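You operate a simulated robot arm through the tools that you are given. There is no shell and no other tool. Be economical: measure what you need, move in short steps, check, and stop when the job is done.

You run a simulated two-armed robot. Do the job below in one go: nothing can be reset, and whatever is moved stays where it is left.

TASK
Pick up the white-cap tube from the free end of the dark bench with one hand, pass it to the other hand and put it on the weights shelf. Set down upright: white-cap tube.

It is judged by the outcome, as a careful person would: the job done as asked, and still so three seconds after it is handed in. It fails if anything else is knocked over, pushed out of place, dropped, spilled or broken. A push-on lid holds only when it is set on centred and level and pressed home; a screw cap is set on level and turned clockwise until tight.

THE ROBOT
Two 7-joint arms with two-finger parallel grippers on one trunk, on a base that drives. Base frame: it is fixed to the floor where the robot stands at the start and does not move with it; the origin is under the middle of the robot, x ahead of it, y to its left, z up; the surface under the hand at the start is at about z = 0.9. Units: m, rad, N and s.
The left shoulder is at the start at [0.05, 0.168, 1.132], the right one opposite. With the tool pointing down near the work surface each hand reaches from about 0.2 to 0.66 m from the robot's upright axis, wherever it stands, measured 20 degrees to its own side. Places, roughly: weights shelf [-0.4, -1.1, 0.5]. Payload 1.57 kg a hand.
Tool frame (each hand has its own): the origin (TCP) lies between the finger pads and is the grasp point; the fingertips stand 0.03 m ahead of it; z points along the fingers, y is the line along which they close. The gripper opens to 0.08 m. The fingers are 0.017 m wide and 0.012 m thick; the gripper's body (0.04 by 0.082 m) begins 0.08 m behind the TCP.
Orientation is told as [roll, pitch, yaw] about the base's x, y, z axes, in that order, counted from this pose: with the fingers straight down and closing along the base's y, the tool's x points along the base's -x, its y along +y and its z along -z.

THE INTERFACE
- The arms move only by the tool send_rows. It takes "left_motion", "right_motion" or both (then of equal length, played together; a hand with none holds still); each is a list of rows, each a list of 3 entries, a list of its own where there are three numbers: the closure, from 0 (fully open) to 1 (shut), then the shift along the base's x, y, z in m, then the turn, a rotation vector about the base's x, y, z in rad. In form: [[fingers, [x, y, z], [rx, ry, rz]], ...]. A call has 1 to 8 rows; each row shifts and turns the commanded pose from where the row before left it. Each row takes 0.2 s and may step no farther than 0.05 m and 0.15 rad from the row before; otherwise, or with a gripper value out of range, the whole call is refused. A pose out of reach is approached as far as the arm can. The call stops where the force on the tool passes 40 N (or 10 N more than at its start, if that is more) or the arm is blocked; 0.2 s more then pass. Each finger travels about 0.045 m/s and halts on what it meets, pressing with about 23 N; the grip force reading is that of the motor and also rises with nothing between the fingers. The clock runs only during rows and for 0.2 s after the last one: add rows that do not move to give the fingers time. It gives the time, the measured TCP pose, the force on the tool (base axes), the opening and the grip force at its end, in the units of the frame above (readings bear some noise), with the torque about the TCP (base axes, N m) and any sound that the robot's microphone picked up.
- Cameras (640 x 400 px; columns grow to the right, rows downward): "scene" is now at [0.12, -0.0413, 1.3523]; the picture's right is [-0.46, -0.89, 0.00], its down [-0.42, 0.22, -0.88] and it looks along [0.78, -0.41, -0.48] (base axes); focal length 278 px, centre (320, 200). "left" rides on the left gripper at [0.072, 0.007, -0.122] in its tool frame; the picture's right is [-0.09, 1.00, 0.00], its down [-0.84, -0.08, -0.54] and it looks along [-0.54, -0.05, 0.84] (tool axes); focal length 238 px, centre (320, 200). "right" rides on the right gripper at [0.072, -0.007, -0.122] in its tool frame; the picture's right is [0.09, 1.00, 0.00], its down [-0.84, 0.08, -0.54] and it looks along [-0.54, 0.05, 0.84] (tool axes); focal length 238 px, centre (320, 200). There is no depth. A picture from a camera that has moved, and an enlarged one, comes with that camera's place and axes in the base frame and with its lens.
- get_image(camera): a new picture of that camera. No time passes.
- move_column(by): slides the trunk up (or, below 0, down) by that many m; the arms and the scene camera ride with it, the base frame stays. It gives what a move gives, with no picture.
- base_move(legs): drives the robot by 1 to 6 legs, each [ahead, left, turn to the left] in m, m and rad, along the robot's own axes; the way and the turn of a leg run together, so that a leg with both is an arc; at most 1.5 m and 3.142 rad a leg. The arms and the cameras ride along, it lands a little off, and it stops where it bumps. It gives what a move gives.
- aim_head(pan, tilt): turns the head with the scene camera to pan (to the left, within 1.396 rad either way) and tilt (down, from -0.506 to 1.204), counted from straight ahead of the robot. It gives what a move gives.
- inspect(camera, box): a new picture of the part [left, top, right, bottom] of that camera's present view, enlarged. No time passes.
- job_done(): hands the job in; it is judged then, once.

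Work in short steps. Places have to be worked out from the pictures, the camera data and where the tool is seen: move nearer, look again, correct. Check each grasp and each placing, and mend what went wrong. You have 120 turns and 88 pictures in all, those below and enlarged ones among them. Open the grippers and draw the arms clear of the work before you hand the job in, unless the task says otherwise; then end with one line.

The tools are called after "Request:" as name(argument=value, ...) on one line, values as JSON. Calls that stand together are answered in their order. send_rows: Moves the arms, as the interface text tells. Its arguments: {"type":"object","properties":{"left_motion":{"type":"array","items":{"type":"array"}},"right_motion":{"type":"array","items":{"type":"array"}}},"required":[]} The other tools are called the same way: move_column (by) slides the trunk up or down; base_move (legs) drives the base; aim_head (pan, tilt) turns the head that bears the scene camera; get_image (camera) takes a picture; inspect (camera, box) takes an enlarged picture of a part of a camera's view; job_done () hands the job in.

At the start:

```text
clock: 0.0
left_eef_pos: [0.4101, -0.022, 1.2268]
left_ee_rot: [-0.001, -0.001, 0.003]
left_wrist_force: [0.5, 0.0, 0.2]
left_wrist_torque: [0.01, 0.02, 0.0]
left_width: 0.0802
left_grip_force: 0.1
right_eef_pos: [0.4347, -0.3668, 1.1713]
right_ee_rot: [0.001, 0.001, -0.001]
right_wrist_force: [0.1, 0.0, 0.5]
right_wrist_torque: [0.0, 0.01, 0.01]
right_width: 0.0801
right_grip_force: 0.0
trunk travel left (down, up): [-0.3, 0.143]
robot x, y, heading: [0.0009, 0.0018, -0.004]
head pan, tilt: [-0.483, 0.499]
```

scene: 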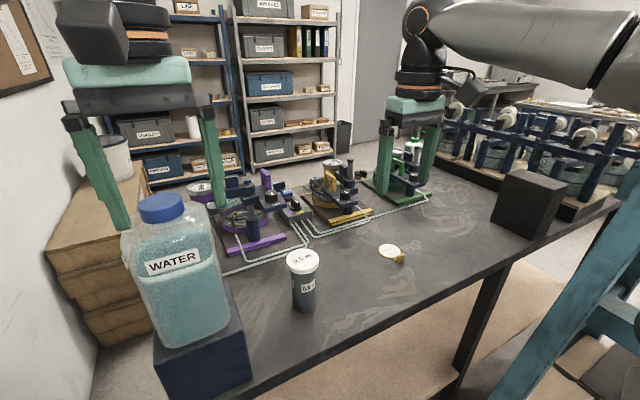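
right: 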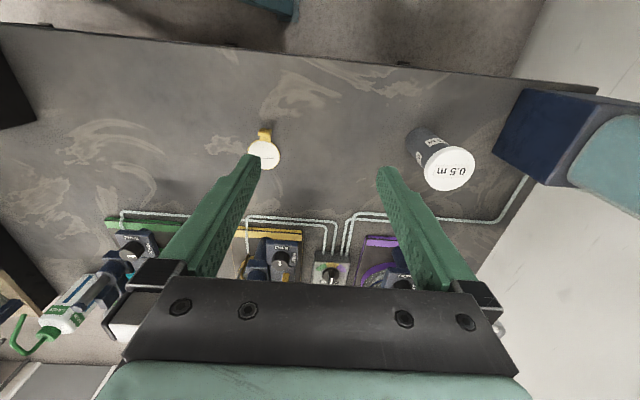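
left: 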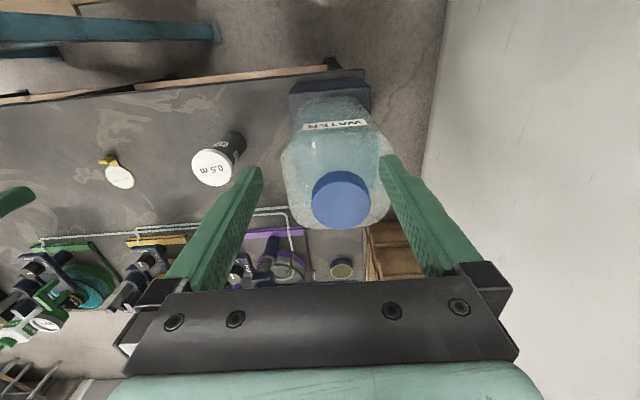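

Before moving I want to see the destination: the tube appears to stand near (0.48, -0.19), about 0.11 m tall. I'll pan the head right to look for the weights shelf.

Request:
aim_head(pan=-1.39, tilt=0.6)

Request:
get_image(camera="scene")

Request:
inspect(camera="right", box=[380, 80, 540, 240])

```text
clock: 1.2
left_eef_pos: [0.4096, -0.0241, 1.2265]
left_ee_rot: [-0.001, 0.001, 0.002]
left_wrist_force: [0.3, 0.4, -0.2]
left_wrist_torque: [0.0, 0.0, 0.04]
left_width: 0.0801
left_grip_force: 0.0
right_eef_pos: [0.4346, -0.3677, 1.171]
right_ee_rot: [0.001, 0.0, 0.0]
right_wrist_force: [-0.2, 0.4, 0.5]
right_wrist_torque: [0.0, -0.01, 0.0]
right_width: 0.0798
right_grip_force: 0.0
trunk travel left (down, up): [-0.3, 0.143]
robot x, y, heading: [0.0046, -0.0029, 0.001]
head pan, tilt: [-1.389, 0.6]
```

```text
84 pictures are left
camera scene: at [0.0555, -0.0859, 1.3433], right [-0.98, -0.18, 0.0], down [-0.1, 0.56, -0.83], along [0.15, -0.81, -0.56], focal length 278 px, centre (320, 200)
```

scene: 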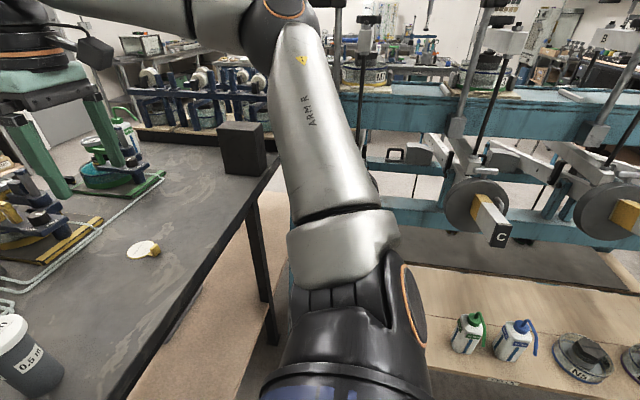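

```text
2.50 times, centred on (460, 160) of right
camera zoom: at [0.3618, -0.374, 1.2932], right [-0.09, 1.0, 0.0], down [0.84, 0.08, 0.54], along [0.54, 0.05, -0.84], focal length 596 px, centre (-30, 300)
```

zoom: 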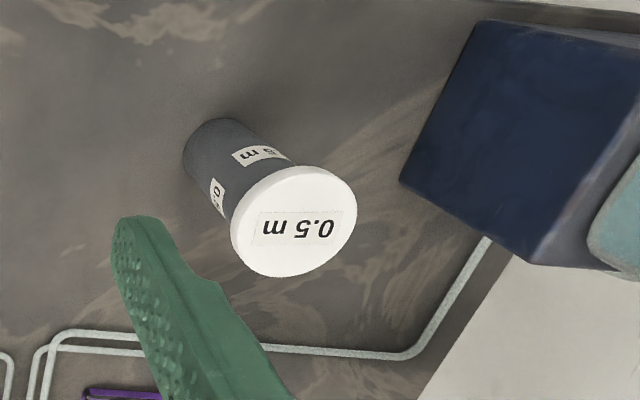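

The shelf with wash bottles and weights shows at lower right under the lever frame. I'll tilt further down to see it whole.

Request:
aim_head(pan=-1.39, tilt=1.0)

Request:
get_image(camera="scene")

```text
clock: 2.1
left_eef_pos: [0.4093, -0.024, 1.2257]
left_ee_rot: [0.0, -0.002, 0.002]
left_wrist_force: [0.4, -0.3, -0.5]
left_wrist_torque: [0.01, -0.01, 0.02]
left_width: 0.0799
left_grip_force: 0.0
right_eef_pos: [0.4355, -0.3669, 1.1719]
right_ee_rot: [0.0, 0.0, 0.001]
right_wrist_force: [0.6, 0.3, 0.2]
right_wrist_torque: [-0.05, -0.01, -0.01]
right_width: 0.08
right_grip_force: 0.1
trunk travel left (down, up): [-0.3, 0.143]
robot x, y, heading: [0.0042, 0.0007, -0.004]
head pan, tilt: [-1.389, 1.0]
```

```text
82 pictures are left
camera scene: at [0.0521, -0.0675, 1.3113], right [-0.98, -0.18, 0.0], down [-0.15, 0.83, -0.54], along [0.1, -0.53, -0.84], focal length 278 px, centre (320, 200)
```

scene: 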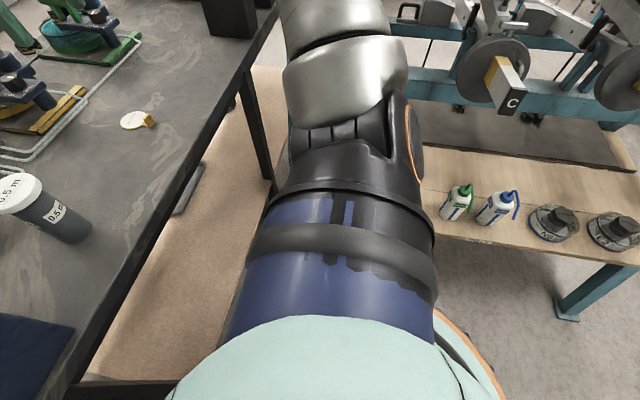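

The tube is at about (0.477, -0.195), cap top z≈1.015, cap ≈0.058 wide. The left fingers hover right over the water bottle, so I lift the left hand straight up first and then move it aside, while the right hand moves over the tube.

Request:
send_rows(left_motion=[[0, [0, 0, 0.04], [0, 0, 0]], [0, [0, 0, 0.04], [0, 0, 0]], [0, [0, 0, 0.04], [0, 0, 0]], [0, [0, 0.03, 0], [0, 0, 0]], [0, [0, 0.03, 0], [0, 0, 0]], [0, [0, 0.03, 0], [0, 0, 0]]], right_motion=[[0, [0, 0, 0], [0, 0, 0]], [0, [0, 0, 0], [0, 0, 0]], [0, [0.01, 0.04, 0], [0, 0, 0]], [0, [0.01, 0.045, 0], [0, 0, 0]], [0, [0.01, 0.045, 0], [0, 0, 0]], [0, [0.01, 0.04, 0], [0, 0, 0]]])

Request:
aim_head(pan=-0.4, tilt=0.7)

Request:
get_image(camera="right")

Request:
get_image(camera="scene")

```text
clock: 3.5
left_eef_pos: [0.4085, 0.0679, 1.2785]
left_ee_rot: [-0.003, 0.0, 0.001]
left_wrist_force: [0.6, -0.6, 1.3]
left_wrist_torque: [-0.06, -0.03, 0.0]
left_width: 0.0802
left_grip_force: 0.0
left hand out of reach, approached as far as the arm can: row 2, 3
right_eef_pos: [0.4667, -0.203, 1.1664]
right_ee_rot: [-0.004, 0.002, -0.002]
right_wrist_force: [-0.2, 0.0, 0.9]
right_wrist_torque: [0.01, -0.04, 0.02]
right_width: 0.0801
right_grip_force: 0.0
right hand out of reach, approached as far as the arm can: row 6
trunk travel left (down, up): [-0.3, 0.143]
robot x, y, heading: [0.0013, 0.0008, -0.001]
head pan, tilt: [-1.389, 1.0]
```

```text
clock: 4.7
left_eef_pos: [0.4096, 0.0663, 1.2779]
left_ee_rot: [0.0, -0.001, 0.003]
left_wrist_force: [-1.1, 0.8, -0.2]
left_wrist_torque: [-0.02, 0.01, -0.02]
left_width: 0.08
left_grip_force: 0.1
right_eef_pos: [0.4661, -0.2025, 1.1658]
right_ee_rot: [-0.002, 0.001, -0.002]
right_wrist_force: [0.6, -0.2, 0.6]
right_wrist_torque: [0.0, 0.01, -0.01]
right_width: 0.08
right_grip_force: 0.1
trunk travel left (down, up): [-0.3, 0.143]
robot x, y, heading: [0.0001, 0.0003, -0.0]
head pan, tilt: [-0.4, 0.7]
```

```text
81 pictures are left
camera right: at [0.3939, -0.2099, 1.2882], right [-0.09, 1.0, 0.0], down [0.84, 0.08, 0.54], along [0.54, 0.05, -0.84], focal length 238 px, centre (320, 200)
```

right: 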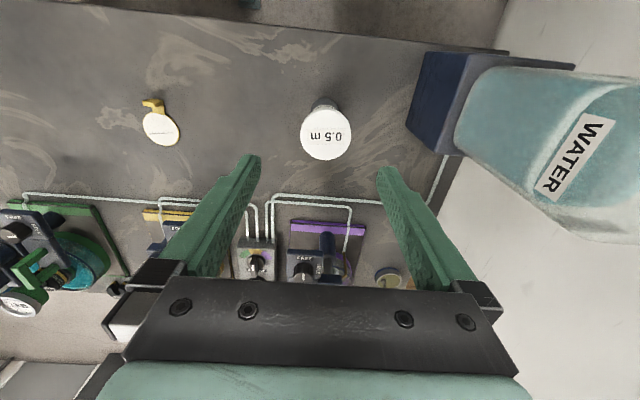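

```text
80 pictures are left
camera scene: at [0.1177, -0.0321, 1.3347], right [-0.39, -0.92, 0.0], down [-0.59, 0.25, -0.76], along [0.7, -0.3, -0.64], focal length 278 px, centre (320, 200)
```

scene: 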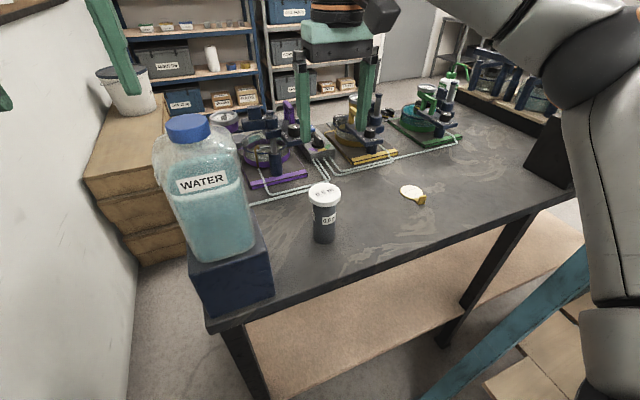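

The cap centre comes out at (0.477, -0.195), top z≈1.02. I lower the right hand to z≈1.07, correcting x and y, then look again.

Request:
send_rows(right_motion=[[0, [0.006, 0.004, -0.02], [0, 0, 0]], [0, [0.005, 0.003, -0.02], [0, 0, 0]], [0, [0, 0, -0.025], [0, 0, 0]], [0, [0, 0, -0.025], [0, 0, 0]], [0, [0, 0, 0], [0, 0, 0]]])

Request:
get_image(camera="right")

Request:
get_image(camera="scene")

```text
clock: 5.9
left_eef_pos: [0.4089, 0.0658, 1.2791]
left_ee_rot: [0.0, 0.0, 0.001]
left_wrist_force: [-0.3, -0.4, -0.9]
left_wrist_torque: [-0.02, -0.02, -0.02]
left_width: 0.0801
left_grip_force: 0.0
right_eef_pos: [0.4774, -0.1967, 1.0778]
right_ee_rot: [0.0, 0.001, 0.001]
right_wrist_force: [-0.4, 0.5, 0.8]
right_wrist_torque: [0.0, -0.03, 0.01]
right_width: 0.0799
right_grip_force: 0.0
trunk travel left (down, up): [-0.3, 0.143]
robot x, y, heading: [-0.0001, -0.0003, 0.005]
head pan, tilt: [-0.4, 0.7]
```

```text
79 pictures are left
camera right: at [0.405, -0.2039, 1.2001], right [-0.09, 1.0, 0.0], down [0.84, 0.08, 0.54], along [0.54, 0.05, -0.84], focal length 238 px, centre (320, 200)
```

right: 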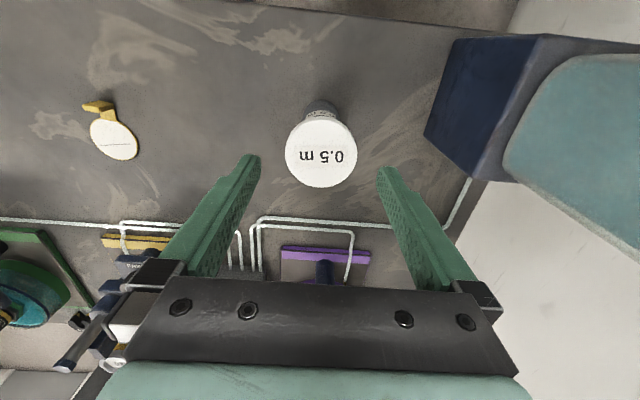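

```text
78 pictures are left
camera scene: at [0.1177, -0.032, 1.3347], right [-0.39, -0.92, 0.0], down [-0.59, 0.25, -0.77], along [0.7, -0.3, -0.64], focal length 278 px, centre (320, 200)
```

scene: 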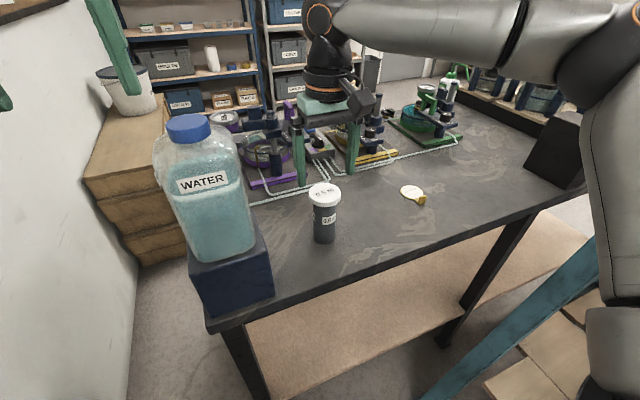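

Cap centred on the fingers (error about 3 mm in x). Descending to the cap and watching the force.

Request:
send_rows(right_motion=[[0, [-0.002, 0, -0.025], [0, 0, 0]], [0, [-0.001, 0, -0.025], [0, 0, 0]], [0, [0, 0, -0.022], [0, 0, 0]], [0, [0, 0, 0], [0, 0, 0]]])

Request:
inspect(camera="scene", box=[240, 100, 400, 260])

Request:
get_image(camera="right")

```text
clock: 6.9
left_eef_pos: [0.4091, 0.0658, 1.2782]
left_ee_rot: [0.0, -0.001, 0.003]
left_wrist_force: [0.6, -0.2, -0.1]
left_wrist_torque: [0.0, 0.0, 0.01]
left_width: 0.08
left_grip_force: 0.1
right_eef_pos: [0.476, -0.1974, 1.0066]
right_ee_rot: [0.001, 0.001, -0.001]
right_wrist_force: [-0.6, -0.1, -0.5]
right_wrist_torque: [0.01, 0.02, 0.02]
right_width: 0.0797
right_grip_force: 0.1
trunk travel left (down, up): [-0.3, 0.143]
robot x, y, heading: [-0.001, -0.0002, 0.002]
head pan, tilt: [-0.4, 0.7]
```

```text
2.50 times, centred on (320, 180) of scene
camera zoom: at [0.1177, -0.032, 1.3347], right [-0.39, -0.92, 0.0], down [-0.59, 0.25, -0.77], along [0.7, -0.3, -0.64], focal length 694 px, centre (320, 250)
```

zoom: 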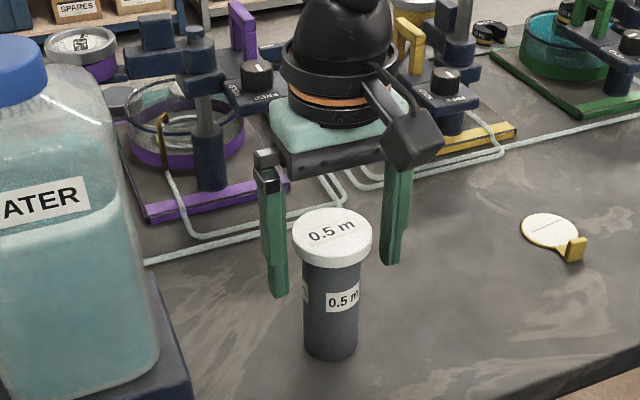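

```text
76 pictures are left
camera right: at [0.4028, -0.2036, 1.1283], right [-0.09, 1.0, 0.0], down [0.84, 0.08, 0.54], along [0.54, 0.05, -0.84], focal length 238 px, centre (320, 200)
```

right: 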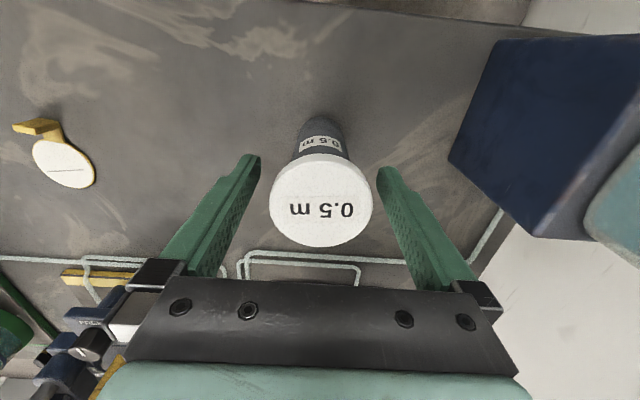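

The cap sits centred between the pads, about 1 cm clearance each side. Closing the right gripper.

Request:
send_rows(right_motion=[[1, [0, 0, 0], [0, 0, 0]], [1, [0, 0, 0], [0, 0, 0]], [1, [0, 0, 0], [0, 0, 0]], [1, [0, 0, 0], [0, 0, 0]]])

Request:
get_image(camera="right")

```text
clock: 7.9
left_eef_pos: [0.4086, 0.0662, 1.279]
left_ee_rot: [0.0, 0.0, 0.002]
left_wrist_force: [-0.3, 0.2, -0.3]
left_wrist_torque: [-0.05, -0.03, 0.01]
left_width: 0.0798
left_grip_force: 0.0
right_eef_pos: [0.4761, -0.197, 1.0062]
right_ee_rot: [0.001, 0.0, -0.001]
right_wrist_force: [0.1, 0.8, -1.2]
right_wrist_torque: [0.03, 0.03, 0.01]
right_width: 0.0582
right_grip_force: 22.6
trunk travel left (down, up): [-0.3, 0.143]
robot x, y, heading: [-0.0044, 0.0015, -0.0]
head pan, tilt: [-0.4, 0.7]
```

```text
75 pictures are left
camera right: at [0.4029, -0.2035, 1.1285], right [-0.09, 1.0, 0.0], down [0.84, 0.08, 0.54], along [0.54, 0.05, -0.84], focal length 238 px, centre (320, 200)
```

right: 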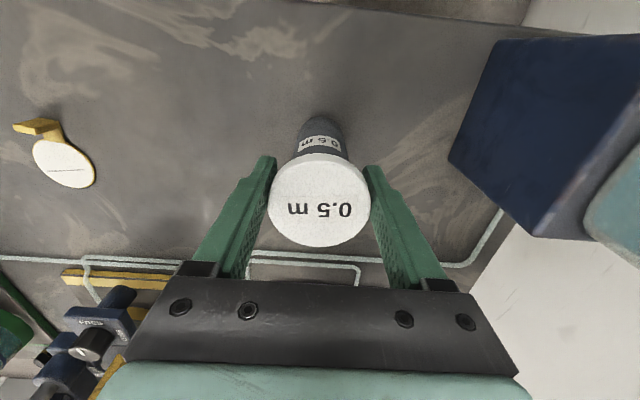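

Gripped on the cap (0.058 m). Lifting straight up slowly.

Request:
send_rows(right_motion=[[1, [0, 0, 0.01], [0, 0, 0]], [1, [0, 0, 0.015], [0, 0, 0]], [1, [0, 0, 0.025], [0, 0, 0]], [1, [0, 0, 0.03], [0, 0, 0]], [1, [0, 0, 0.03], [0, 0, 0]], [1, [0, 0, 0.02], [0, 0, 0]]])

Request:
get_image(camera="scene")

```text
clock: 9.3
left_eef_pos: [0.4088, 0.0661, 1.2775]
left_ee_rot: [0.0, -0.001, 0.001]
left_wrist_force: [0.2, 1.0, 0.4]
left_wrist_torque: [0.01, 0.0, -0.03]
left_width: 0.0801
left_grip_force: 0.1
right_eef_pos: [0.4763, -0.1974, 1.1363]
right_ee_rot: [0.0, 0.0, 0.0]
right_wrist_force: [-0.5, 0.1, -3.2]
right_wrist_torque: [0.02, 0.01, 0.0]
right_width: 0.0582
right_grip_force: 23.3
trunk travel left (down, up): [-0.3, 0.143]
robot x, y, heading: [-0.0015, 0.0019, 0.001]
head pan, tilt: [-0.4, 0.7]
```

```text
74 pictures are left
camera scene: at [0.1181, -0.0322, 1.3346], right [-0.39, -0.92, 0.0], down [-0.59, 0.25, -0.76], along [0.7, -0.3, -0.64], focal length 278 px, centre (320, 200)
```

scene: 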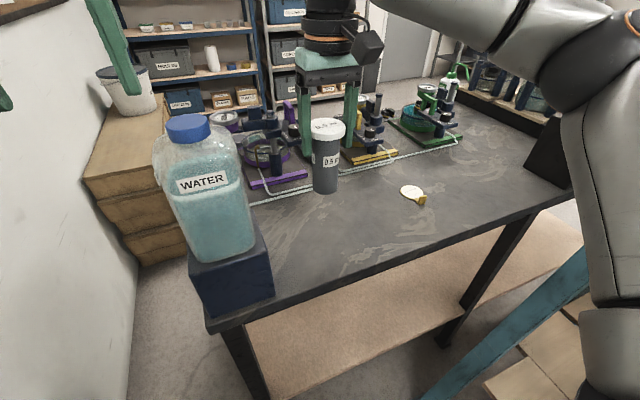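

Tube is held cleanly (about 3 N, upright). I back the robot off the bench by 0.3 m so the handover takes place in free air.

Request:
base_move(legs=[[-0.3, 0, 0]])

Request:
aim_head(pan=-1.39, tilt=0.7)

Request:
get_image(camera="scene")

```text
clock: 11.4
left_eef_pos: [0.1071, 0.0676, 1.2787]
left_ee_rot: [0.0, 0.0, 0.002]
left_wrist_force: [-0.2, 0.2, -0.3]
left_wrist_torque: [0.0, -0.04, -0.02]
left_width: 0.08
left_grip_force: 0.1
right_eef_pos: [0.1729, -0.1961, 1.1353]
right_ee_rot: [0.001, -0.001, 0.001]
right_wrist_force: [-0.1, -0.3, -1.7]
right_wrist_torque: [-0.01, 0.02, 0.0]
right_width: 0.0582
right_grip_force: 23.0
trunk travel left (down, up): [-0.3, 0.143]
robot x, y, heading: [-0.3036, 0.0039, 0.005]
head pan, tilt: [-0.4, 0.7]
```

```text
clock: 12.7
left_eef_pos: [0.1066, 0.067, 1.2774]
left_ee_rot: [-0.001, -0.001, 0.0]
left_wrist_force: [0.2, 0.0, 0.1]
left_wrist_torque: [-0.01, -0.03, 0.0]
left_width: 0.08
left_grip_force: 0.0
right_eef_pos: [0.173, -0.1964, 1.1365]
right_ee_rot: [-0.001, 0.0, 0.0]
right_wrist_force: [-0.2, -0.3, -2.0]
right_wrist_torque: [-0.02, 0.01, -0.01]
right_width: 0.0583
right_grip_force: 23.2
trunk travel left (down, up): [-0.3, 0.143]
robot x, y, heading: [-0.3021, -0.0009, 0.005]
head pan, tilt: [-1.389, 0.7]
```

```text
73 pictures are left
camera scene: at [-0.2476, -0.0827, 1.3347], right [-0.98, -0.18, 0.0], down [-0.12, 0.63, -0.76], along [0.14, -0.75, -0.64], focal length 278 px, centre (320, 200)
```

scene: 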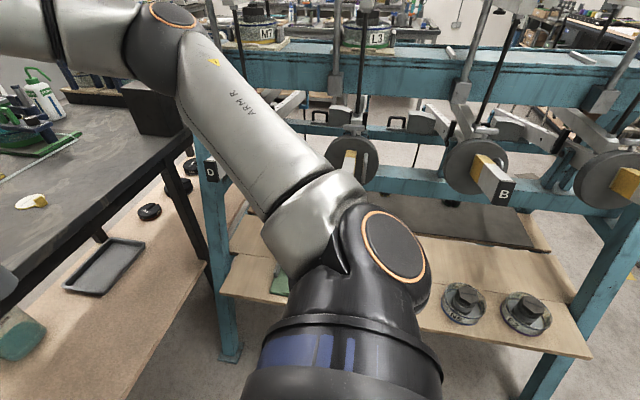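

Still firmly held. I bring the tube down and inward in front of the robot with the right hand, while the left hand lowers and tips forward to about 40° below horizontal, for gripping the body from the side below the cap.

Request:
send_rows(left_motion=[[0, [0, 0.005, -0.03], [0, 0, 0]], [0, [0, 0.005, -0.03], [0, -0.145, 0]], [0, [0, 0.005, -0.03], [0, -0.145, 0]], [0, [0, 0.005, -0.03], [0, -0.145, 0]], [0, [0, 0.005, -0.03], [0, -0.145, 0]], [0, [0, 0.005, -0.02], [0, -0.145, 0]], [0, [0, 0, 0], [0, -0.145, 0]], [0, [0, 0, 0], [0, 0, 0]]], right_motion=[[1, [0, 0, -0.02], [0, 0, 0]], [1, [0, 0.01, -0.02], [0, 0, 0]], [1, [0.002, 0.015, -0.02], [0, 0, 0]], [1, [0.002, 0.015, -0.02], [0, 0, 0]], [1, [0.002, 0.015, -0.02], [0, 0, 0]], [1, [0, 0.02, -0.016], [0, 0, 0]], [1, [0, 0.02, 0], [0, 0, 0]], [1, [0, 0, 0], [0, 0, 0]]])

Request:
aim_head(pan=-0.1, tilt=0.8)

Request:
get_image(camera="scene")

Request:
get_image(camera="left")

```text
clock: 14.4
left_eef_pos: [0.1039, 0.0974, 1.1092]
left_ee_rot: [-0.005, -0.87, 0.005]
left_wrist_force: [-0.1, -0.5, -0.4]
left_wrist_torque: [0.01, -0.01, -0.03]
left_width: 0.08
left_grip_force: 0.0
right_eef_pos: [0.147, -0.1407, 1.018]
right_ee_rot: [0.004, -0.001, 0.0]
right_wrist_force: [0.7, -0.4, -2.8]
right_wrist_torque: [0.02, 0.01, -0.01]
right_width: 0.058
right_grip_force: 23.1
right hand out of reach, approached as far as the arm can: row 4, 5, 6, 7
trunk travel left (down, up): [-0.3, 0.143]
robot x, y, heading: [-0.3026, -0.0003, 0.002]
head pan, tilt: [-1.389, 0.7]
```

```text
clock: 15.9
left_eef_pos: [0.105, 0.0986, 1.1079]
left_ee_rot: [-0.002, -0.869, 0.003]
left_wrist_force: [-0.7, -0.2, 0.3]
left_wrist_torque: [-0.03, -0.01, 0.01]
left_width: 0.0801
left_grip_force: 0.2
right_eef_pos: [0.1466, -0.1411, 1.0183]
right_ee_rot: [0.002, -0.001, 0.001]
right_wrist_force: [-0.1, 0.4, -1.9]
right_wrist_torque: [0.04, 0.01, -0.01]
right_width: 0.0582
right_grip_force: 23.5
trunk travel left (down, up): [-0.3, 0.143]
robot x, y, heading: [-0.3001, 0.0019, 0.003]
head pan, tilt: [-0.099, 0.799]
```

```text
72 pictures are left
camera scene: at [-0.1828, -0.0072, 1.3264], right [-0.1, -1.0, 0.0], down [-0.71, 0.07, -0.7], along [0.69, -0.07, -0.72], focal length 278 px, centre (320, 200)
```

scene: 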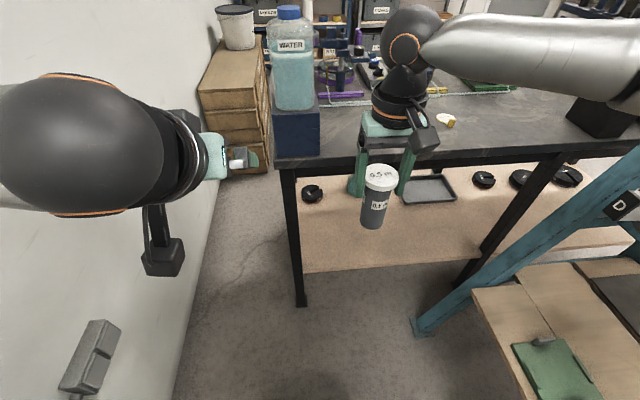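

```text
71 pictures are left
camera left: at [-0.0349, 0.1041, 1.133], right [0.06, 1.0, 0.07], down [0.13, -0.07, 0.99], along [0.99, -0.05, -0.13], focal length 238 px, centre (320, 200)
```

left: 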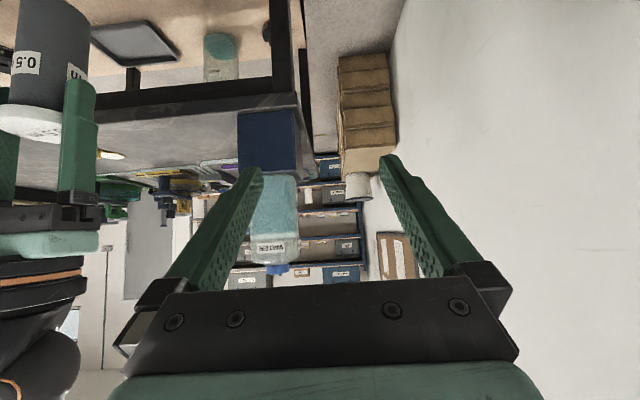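

The tube hangs at (0.147, -0.141), base ≈0.912. I bring the left hand to a pre-grasp 0.10 m back along its approach line, turning it 35° to the right.

Request:
send_rows(left_motion=[[0, [-0.02, 0, -0.01], [0, 0, -0.122]], [0, [-0.01, -0.02, -0.02], [0, 0, -0.122]], [0, [0, -0.03, -0.02], [0, 0, -0.122]], [0, [0, -0.035, -0.02], [0, 0, -0.122]], [0, [0, -0.035, -0.015], [0, 0, -0.122]], [0, [0.004, -0.035, -0.01], [0, 0, 0]], [0, [0.004, -0.04, -0.004], [0, 0, 0]], [0, [0, 0, 0], [0, 0, 0]]])

Request:
get_image(camera="scene")

Request:
get_image(camera="left")

```text
clock: 17.7
left_eef_pos: [0.0846, -0.0995, 1.0096]
left_ee_rot: [-0.004, -0.871, -0.606]
left_wrist_force: [0.0, 0.6, -0.5]
left_wrist_torque: [-0.02, 0.03, 0.01]
left_width: 0.08
left_grip_force: 0.0
right_eef_pos: [0.1483, -0.1401, 1.0178]
right_ee_rot: [0.003, -0.001, 0.001]
right_wrist_force: [0.1, -0.1, -3.2]
right_wrist_torque: [-0.02, 0.01, 0.0]
right_width: 0.058
right_grip_force: 23.1
trunk travel left (down, up): [-0.3, 0.143]
robot x, y, heading: [-0.3057, 0.0023, -0.001]
head pan, tilt: [-0.099, 0.799]
```

```text
70 pictures are left
camera scene: at [-0.1829, -0.0069, 1.3264], right [-0.1, -1.0, 0.0], down [-0.71, 0.07, -0.7], along [0.69, -0.07, -0.72], focal length 278 px, centre (320, 200)
```

scene: 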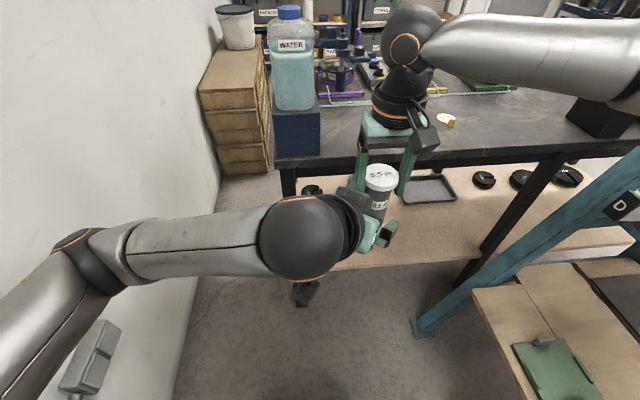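

```text
69 pictures are left
camera left: at [-0.0265, -0.0129, 1.0334], right [0.62, 0.78, 0.07], down [0.06, -0.13, 0.99], along [0.78, -0.61, -0.13], focal length 238 px, centre (320, 200)
```

left: 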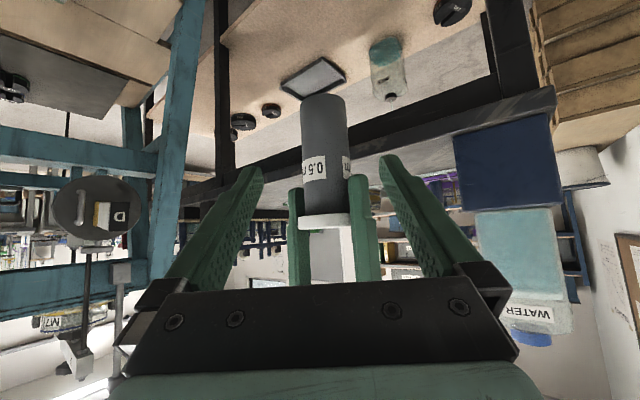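

The tube is centred in the left hand's view and the measured base (0.908) agrees. Advancing along the approach line to grip the body, checking part way.

Request:
send_rows(left_motion=[[0, [0.016, -0.01, -0.017], [0, 0, 0]], [0, [0.016, -0.01, -0.017], [0, 0, 0]], [0, [0.016, -0.01, -0.017], [0, 0, 0]], [0, [0, 0, 0], [0, 0, 0]]])

Request:
get_image(camera="left")

Request:
inspect(camera="scene", box=[270, 80, 470, 280])

```text
clock: 18.7
left_eef_pos: [0.1321, -0.1283, 0.9575]
left_ee_rot: [-0.003, -0.87, -0.604]
left_wrist_force: [-0.5, 0.9, -1.1]
left_wrist_torque: [0.01, -0.03, 0.01]
left_width: 0.0802
left_grip_force: 0.1
right_eef_pos: [0.1483, -0.1428, 1.0185]
right_ee_rot: [0.002, -0.002, 0.0]
right_wrist_force: [0.0, 0.9, -2.1]
right_wrist_torque: [-0.02, 0.0, 0.01]
right_width: 0.058
right_grip_force: 23.1
trunk travel left (down, up): [-0.3, 0.143]
robot x, y, heading: [-0.2993, 0.0045, 0.001]
head pan, tilt: [-0.099, 0.799]
```

```text
68 pictures are left
camera left: at [0.0212, -0.0427, 0.9814], right [0.62, 0.78, 0.07], down [0.06, -0.13, 0.99], along [0.78, -0.61, -0.13], focal length 238 px, centre (320, 200)
```

left: 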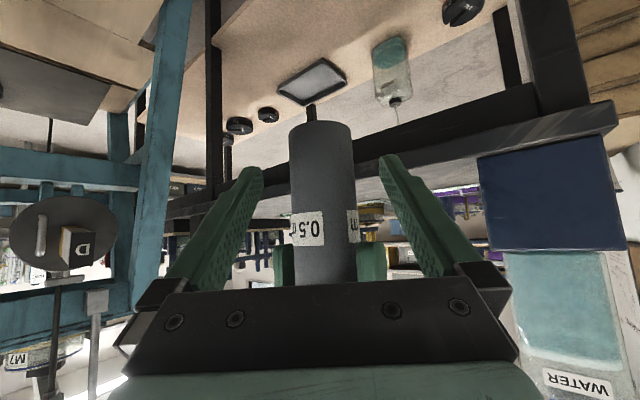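

```text
2.00 times, centred on (370, 180) of scene
camera zoom: at [-0.1829, -0.0071, 1.3264], right [-0.1, -1.0, 0.0], down [-0.71, 0.07, -0.7], along [0.69, -0.07, -0.72], focal length 555 px, centre (220, 240)
```

zoom: 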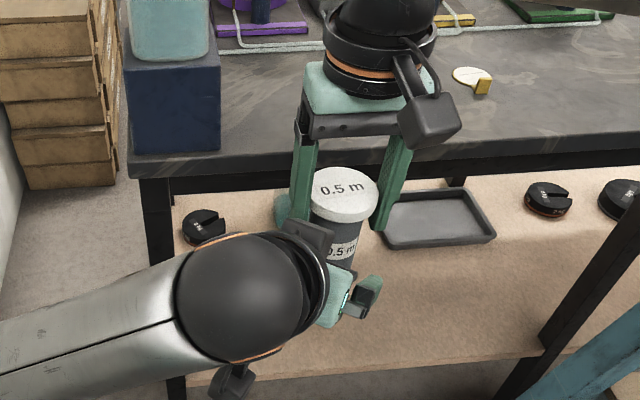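

Clear so far; final 2 cm in, then close the left fingers on the body.

Request:
send_rows(left_motion=[[0, [0.015, -0.012, -0.013], [0, 0, 0]], [0, [0, 0, 0], [0, 0, 0]], [1, [0, 0, 0], [0, 0, 0]], [1, [0, 0, 0], [0, 0, 0]], [1, [0, 0, 0], [0, 0, 0]], [1, [0, 0, 0], [0, 0, 0]], [1, [0, 0, 0], [0, 0, 0]]])

Request:
get_image(camera="left")

```text
clock: 20.3
left_eef_pos: [0.1479, -0.1392, 0.9445]
left_ee_rot: [-0.003, -0.869, -0.6]
left_wrist_force: [6.1, 8.4, 0.2]
left_wrist_torque: [-0.45, 0.39, 0.06]
left_width: 0.0439
left_grip_force: 23.6
right_eef_pos: [0.1457, -0.1424, 1.0179]
right_ee_rot: [0.002, -0.001, 0.0]
right_wrist_force: [-6.8, -9.0, -0.2]
right_wrist_torque: [-0.13, 0.12, -0.08]
right_width: 0.0578
right_grip_force: 23.5
trunk travel left (down, up): [-0.3, 0.143]
robot x, y, heading: [-0.3028, 0.0032, 0.0]
head pan, tilt: [-0.099, 0.799]
```

```text
66 pictures are left
camera left: at [0.036, -0.054, 0.9693], right [0.61, 0.79, 0.07], down [0.06, -0.13, 0.99], along [0.79, -0.6, -0.13], focal length 238 px, centre (320, 200)
```

left: 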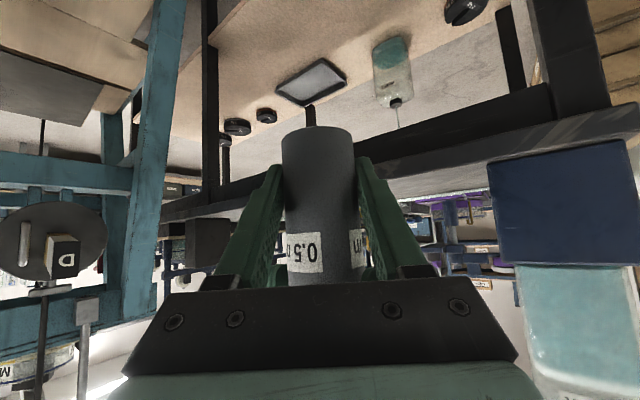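

Gripped at 0.044 m, but about 10 N sideways strain between the hands; I nudge the left hand a couple of millimetres to relax it before releasing.

Request:
send_rows(left_motion=[[1, [0.001, 0.0015, 0], [0, 0, 0]], [1, [0, 0, 0], [0, 0, 0]]])

```text
clock: 20.9
left_eef_pos: [0.1478, -0.1375, 0.9452]
left_ee_rot: [-0.003, -0.87, -0.604]
left_wrist_force: [6.2, 7.0, -1.3]
left_wrist_torque: [-0.44, 0.15, 0.06]
left_width: 0.0438
left_grip_force: 23.1
right_eef_pos: [0.1471, -0.1426, 1.0179]
right_ee_rot: [0.004, -0.003, -0.001]
right_wrist_force: [-6.0, -8.0, 1.1]
right_wrist_torque: [-0.07, 0.31, -0.03]
right_width: 0.0579
right_grip_force: 22.8
trunk travel left (down, up): [-0.3, 0.143]
robot x, y, heading: [-0.3053, 0.0004, -0.0]
head pan, tilt: [-0.099, 0.799]
```

Force drops slowly; another 3 mm in the same direction.

Request:
send_rows(left_motion=[[1, [0.002, 0.0025, 0], [0, 0, 0]], [1, [0.001, 0.001, 0], [0, 0, 0]], [1, [0, 0, 0], [0, 0, 0]]])

```text
clock: 21.7
left_eef_pos: [0.1491, -0.1373, 0.9458]
left_ee_rot: [-0.007, -0.868, -0.61]
left_wrist_force: [-6.9, -5.1, -1.4]
left_wrist_torque: [0.44, -0.36, 0.13]
left_width: 0.0438
left_grip_force: 22.7
right_eef_pos: [0.1483, -0.1406, 1.0188]
right_ee_rot: [0.005, -0.008, 0.0]
right_wrist_force: [6.2, 4.9, 0.8]
right_wrist_torque: [-0.02, -0.15, -0.17]
right_width: 0.058
right_grip_force: 23.2
trunk travel left (down, up): [-0.3, 0.143]
robot x, y, heading: [-0.303, -0.0019, 0.006]
head pan, tilt: [-0.099, 0.799]
```

Overshot slightly; going back about 1.5 mm.

Request:
send_rows(left_motion=[[1, [-0.0015, -0.001, 0], [0, 0, 0]], [1, [0, 0, 0], [0, 0, 0]]])

```text
clock: 22.3
left_eef_pos: [0.149, -0.1368, 0.9457]
left_ee_rot: [-0.007, -0.869, -0.608]
left_wrist_force: [-5.8, -9.1, -3.2]
left_wrist_torque: [0.58, -0.11, 0.12]
left_width: 0.044
left_grip_force: 22.9
right_eef_pos: [0.1478, -0.1397, 1.018]
right_ee_rot: [0.004, -0.003, 0.003]
right_wrist_force: [6.2, 9.2, 2.8]
right_wrist_torque: [0.15, -0.33, -0.13]
right_width: 0.0582
right_grip_force: 23.2
trunk travel left (down, up): [-0.3, 0.143]
robot x, y, heading: [-0.2993, 0.0043, 0.001]
head pan, tilt: [-0.099, 0.799]
```

A little further back.

Request:
send_rows(left_motion=[[1, [-0.0008, -0.0015, -0.0003], [0, 0, 0]], [1, [0, 0, 0], [0, 0, 0]]])

```text
clock: 22.9
left_eef_pos: [0.1489, -0.138, 0.9456]
left_ee_rot: [-0.003, -0.868, -0.606]
left_wrist_force: [-4.8, -8.0, -4.4]
left_wrist_torque: [0.37, -0.15, 0.07]
left_width: 0.0439
left_grip_force: 23.6
right_eef_pos: [0.1473, -0.142, 1.0184]
right_ee_rot: [0.003, -0.002, -0.002]
right_wrist_force: [5.0, 7.7, 3.6]
right_wrist_torque: [0.21, -0.15, -0.05]
right_width: 0.058
right_grip_force: 23.0
trunk travel left (down, up): [-0.3, 0.143]
robot x, y, heading: [-0.3039, -0.0014, -0.0]
head pan, tilt: [-0.099, 0.799]
```

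One last nudge, then open the right hand and look.

Request:
send_rows(left_motion=[[1, [-0.0008, -0.0013, -0.0003], [0, 0, 0]], [1, [0, 0, 0], [0, 0, 0]], [1, [0, 0, 0], [0, 0, 0]], [1, [0, 0, 0], [0, 0, 0]], [1, [0, 0, 0], [0, 0, 0]]], right_motion=[[1, [0, 0, 0], [0, 0, 0]], [1, [0, 0, 0], [0, 0, 0]], [0, [0, 0, 0], [0, 0, 0]], [0, [0, 0, 0], [0, 0, 0]], [0, [0, 0, 0], [0, 0, 0]]])

Request:
get_image(camera="right")

Request:
get_image(camera="left")

```text
clock: 24.1
left_eef_pos: [0.1481, -0.1383, 0.9448]
left_ee_rot: [-0.005, -0.87, -0.606]
left_wrist_force: [-0.1, 0.0, 0.6]
left_wrist_torque: [0.03, -0.01, -0.01]
left_width: 0.0437
left_grip_force: 23.2
right_eef_pos: [0.1469, -0.142, 1.0196]
right_ee_rot: [0.002, -0.001, -0.001]
right_wrist_force: [0.3, 0.3, 0.1]
right_wrist_torque: [0.0, 0.03, 0.0]
right_width: 0.08
right_grip_force: 0.1
trunk travel left (down, up): [-0.3, 0.143]
robot x, y, heading: [-0.3026, -0.0001, 0.004]
head pan, tilt: [-0.099, 0.799]
```

```text
65 pictures are left
camera right: at [0.0746, -0.1489, 1.1396], right [-0.09, 1.0, 0.0], down [0.84, 0.08, 0.54], along [0.54, 0.05, -0.84], focal length 238 px, centre (320, 200)
```

right: 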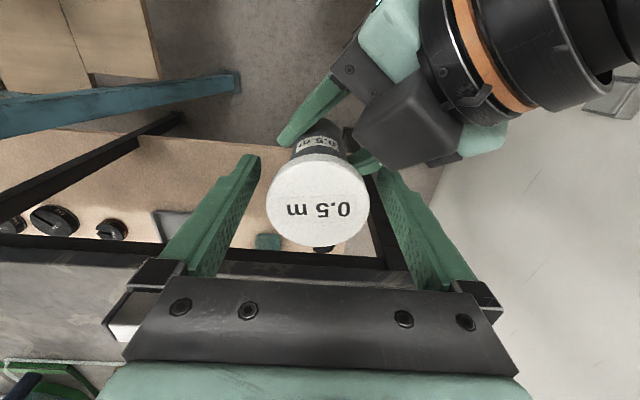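

```text
64 pictures are left
camera left: at [0.037, -0.0532, 0.9692], right [0.62, 0.78, 0.07], down [0.06, -0.13, 0.99], along [0.78, -0.61, -0.13], focal length 238 px, centre (320, 200)
```

left: 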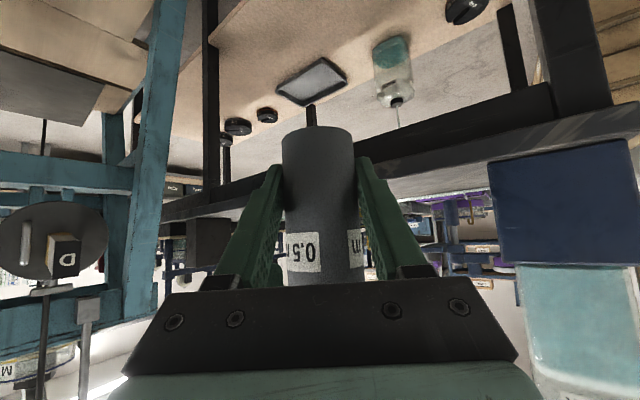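

The left hand alone holds the tube upright; the right is open. I raise the right hand clear of the cap and move it to the right.

Request:
send_rows(right_motion=[[0, [0, 0, 0.03], [0, 0, 0]], [0, [0, 0, 0.03], [0, 0, 0]], [0, [0, 0, 0.04], [0, 0, 0]], [0, [0, -0.04, 0.01], [0, 0, 0]], [0, [0, -0.04, 0], [0, 0, 0]], [0, [0, -0.04, 0], [0, 0, 0]], [0, [0, -0.04, 0], [0, 0, 0]]])

Request:
get_image(camera="scene")

```text
clock: 25.7
left_eef_pos: [0.1487, -0.1395, 0.9443]
left_ee_rot: [-0.003, -0.869, -0.606]
left_wrist_force: [0.6, 0.5, -0.5]
left_wrist_torque: [0.02, 0.03, -0.03]
left_width: 0.0439
left_grip_force: 23.0
right_eef_pos: [0.1429, -0.3108, 1.1056]
right_ee_rot: [0.0, -0.001, 0.003]
right_wrist_force: [0.3, 0.1, 0.3]
right_wrist_torque: [0.0, 0.01, 0.0]
right_width: 0.0799
right_grip_force: 0.0
right hand out of reach, approached as far as the arm can: row 2, 3
trunk travel left (down, up): [-0.3, 0.143]
robot x, y, heading: [-0.3022, -0.001, -0.001]
head pan, tilt: [-0.099, 0.799]
```

```text
63 pictures are left
camera scene: at [-0.1829, -0.0075, 1.3264], right [-0.1, -1.0, 0.0], down [-0.71, 0.07, -0.7], along [0.69, -0.07, -0.72], focal length 278 px, centre (320, 200)
```

scene: 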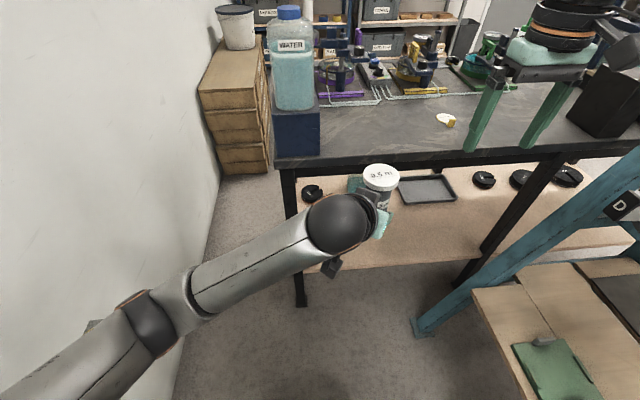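

Handover done. Now I turn the robot right, half way first, to look at the shelf.

Request:
base_move(legs=[[0, 0, -0.8]])

Request:
aim_head(pan=-0.77, tilt=0.6)

Request:
get_image(camera="scene")

```text
clock: 28.2
left_eef_pos: [-0.0895, -0.42, 0.9439]
left_ee_rot: [-0.002, -0.868, -1.409]
left_wrist_force: [0.4, -0.6, 0.3]
left_wrist_torque: [0.01, -0.01, -0.01]
left_width: 0.0438
left_grip_force: 23.1
right_eef_pos: [-0.2173, -0.5366, 1.1049]
right_ee_rot: [0.001, -0.001, -0.8]
right_wrist_force: [0.2, -0.4, 0.7]
right_wrist_torque: [0.01, 0.01, -0.01]
right_width: 0.0802
right_grip_force: 0.1
trunk travel left (down, up): [-0.3, 0.143]
robot x, y, heading: [-0.301, -0.0023, -0.799]
head pan, tilt: [-0.099, 0.799]
```

```text
clock: 29.3
left_eef_pos: [-0.0884, -0.4208, 0.9436]
left_ee_rot: [-0.003, -0.868, -1.406]
left_wrist_force: [-1.1, 0.1, 0.4]
left_wrist_torque: [0.02, 0.0, 0.02]
left_width: 0.044
left_grip_force: 23.2
right_eef_pos: [-0.2146, -0.5358, 1.1056]
right_ee_rot: [0.0, -0.001, -0.8]
right_wrist_force: [-1.1, 0.1, -0.7]
right_wrist_torque: [0.0, -0.02, 0.02]
right_width: 0.08
right_grip_force: 0.0
trunk travel left (down, up): [-0.3, 0.143]
robot x, y, heading: [-0.3022, 0.0005, -0.797]
head pan, tilt: [-0.77, 0.6]
```

```text
62 pictures are left
camera scene: at [-0.2752, -0.1164, 1.3433], right [-1.0, 0.0, 0.0], down [0.0, 0.57, -0.82], along [0.0, -0.82, -0.57], focal length 278 px, centre (320, 200)
```

scene: 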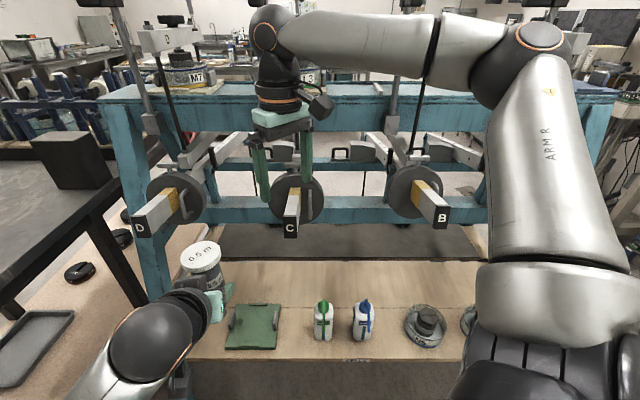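

The view shows free wood behind the front row (mat, two bottles, weights), with lever boxes overhead at about z 0.97 reaching out to y≈-0.55. The right hand is close above lever C, so I draw it back toward the robot before turning on.

Request:
send_rows(right_motion=[[0, [-0.022, 0.022, 0.005], [0, 0, 0]], [0, [-0.022, 0.022, 0.005], [0, 0, 0]], [0, [-0.022, 0.022, 0.005], [0, 0, 0]], [0, [-0.022, 0.022, 0], [0, 0, 0]], [0, [-0.022, 0.022, 0], [0, 0, 0]], [0, [-0.02, 0.02, 0], [0, 0, 0]]])

Request:
inspect(camera="scene", box=[140, 220, 480, 400])

```text
clock: 30.7
left_eef_pos: [-0.0893, -0.4205, 0.9463]
left_ee_rot: [-0.002, -0.869, -1.409]
left_wrist_force: [0.1, -0.5, 0.3]
left_wrist_torque: [0.01, -0.01, -0.02]
left_width: 0.0439
left_grip_force: 23.3
right_eef_pos: [-0.3465, -0.4044, 1.1189]
right_ee_rot: [0.0, -0.001, -0.801]
right_wrist_force: [-0.1, 0.6, 0.6]
right_wrist_torque: [-0.01, -0.03, 0.02]
right_width: 0.0799
right_grip_force: 0.1
trunk travel left (down, up): [-0.3, 0.143]
robot x, y, heading: [-0.3065, -0.0025, -0.8]
head pan, tilt: [-0.77, 0.6]
```

```text
1.88 times, centred on (310, 310) of scene
camera zoom: at [-0.2756, -0.1163, 1.3433], right [-1.0, 0.0, 0.0], down [0.0, 0.56, -0.83], along [0.0, -0.83, -0.56], focal length 523 px, centre (339, -7)
```

zoom: 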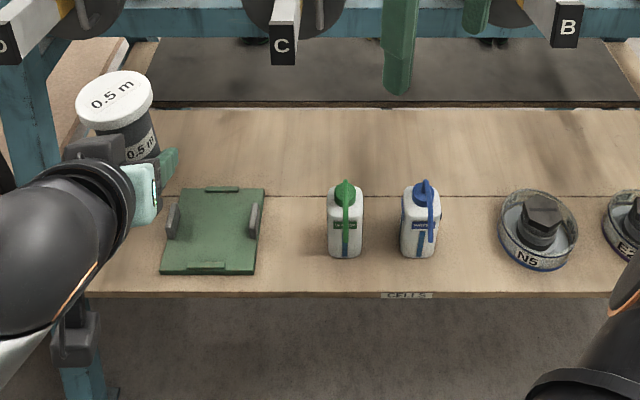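

There's a label on the front edge of this shelf; I need to read it, and the region behind too.

Request:
inspect(camera="scene", box=[320, 360, 400, 400])

Request:
inspect(camera="scene", box=[180, 180, 480, 300])

```text
8.00 times, centred on (360, 380) of scene
camera zoom: at [-0.2756, -0.1163, 1.3433], right [-1.0, 0.0, 0.0], down [0.0, 0.56, -0.83], along [0.0, -0.83, -0.56], focal length 2222 px, centre (0, -1240)
```

zoom: 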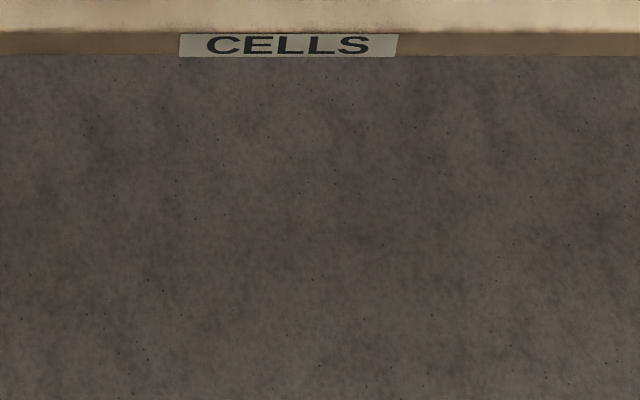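

```text
2.13 times, centred on (330, 240) of scene
camera zoom: at [-0.2756, -0.1163, 1.3433], right [-1.0, 0.0, 0.0], down [0.0, 0.56, -0.83], along [0.0, -0.83, -0.56], focal length 592 px, centre (299, 115)
```

zoom: 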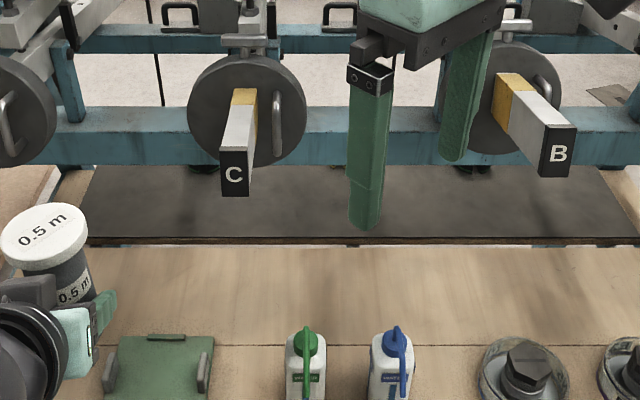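

The front board is labelled CELLS, so it's not the target. The dark slab behind it, centred near (-0.4, -1.1), fits the given "weights shelf" place. I back off a little, finish the turn to face it, and look from there.

Request:
base_move(legs=[[-0.1, 0, 0], [0, 0, -0.771], [0, 0.15, 0]])

Request:
aim_head(pan=0.0, tilt=0.5)

Request:
get_image(camera="scene")

```text
clock: 35.4
left_eef_pos: [-0.364, -0.3794, 0.9451]
left_ee_rot: [-0.004, -0.868, -2.183]
left_wrist_force: [-0.8, 0.3, -0.4]
left_wrist_torque: [0.0, -0.02, 0.01]
left_width: 0.0434
left_grip_force: 23.1
right_eef_pos: [-0.5367, -0.1879, 1.1189]
right_ee_rot: [-0.001, 0.002, -1.578]
right_wrist_force: [-0.8, -0.3, 0.0]
right_wrist_torque: [-0.03, 0.05, 0.04]
right_width: 0.0801
right_grip_force: 0.0
trunk travel left (down, up): [-0.3, 0.143]
robot x, y, heading: [-0.2223, 0.0723, -1.573]
head pan, tilt: [-0.77, 0.6]
```

```text
clock: 36.5
left_eef_pos: [-0.3648, -0.3792, 0.9441]
left_ee_rot: [-0.003, -0.868, -2.183]
left_wrist_force: [0.0, -0.6, -0.8]
left_wrist_torque: [0.03, 0.01, 0.01]
left_width: 0.0436
left_grip_force: 22.9
right_eef_pos: [-0.5366, -0.1878, 1.1191]
right_ee_rot: [0.0, 0.002, -1.578]
right_wrist_force: [-0.2, 1.5, 0.2]
right_wrist_torque: [0.03, 0.0, -0.01]
right_width: 0.0801
right_grip_force: 0.0
trunk travel left (down, up): [-0.3, 0.143]
robot x, y, heading: [-0.223, 0.0704, -1.578]
head pan, tilt: [0.0, 0.499]
```

```text
58 pictures are left
camera scene: at [-0.2238, -0.0595, 1.3523], right [-1.0, 0.01, 0.0], down [0.0, 0.48, -0.88], along [-0.01, -0.88, -0.48], focal length 278 px, centre (320, 200)
```

scene: 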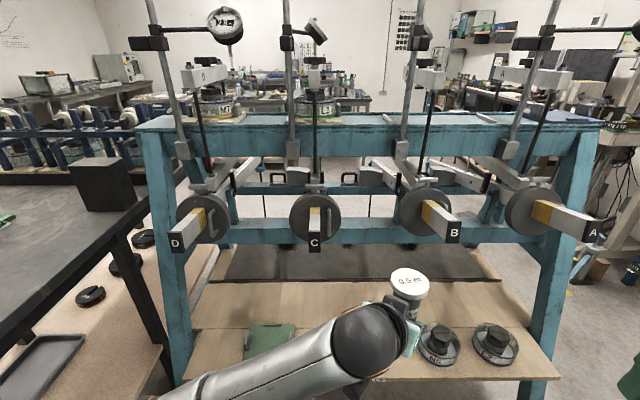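

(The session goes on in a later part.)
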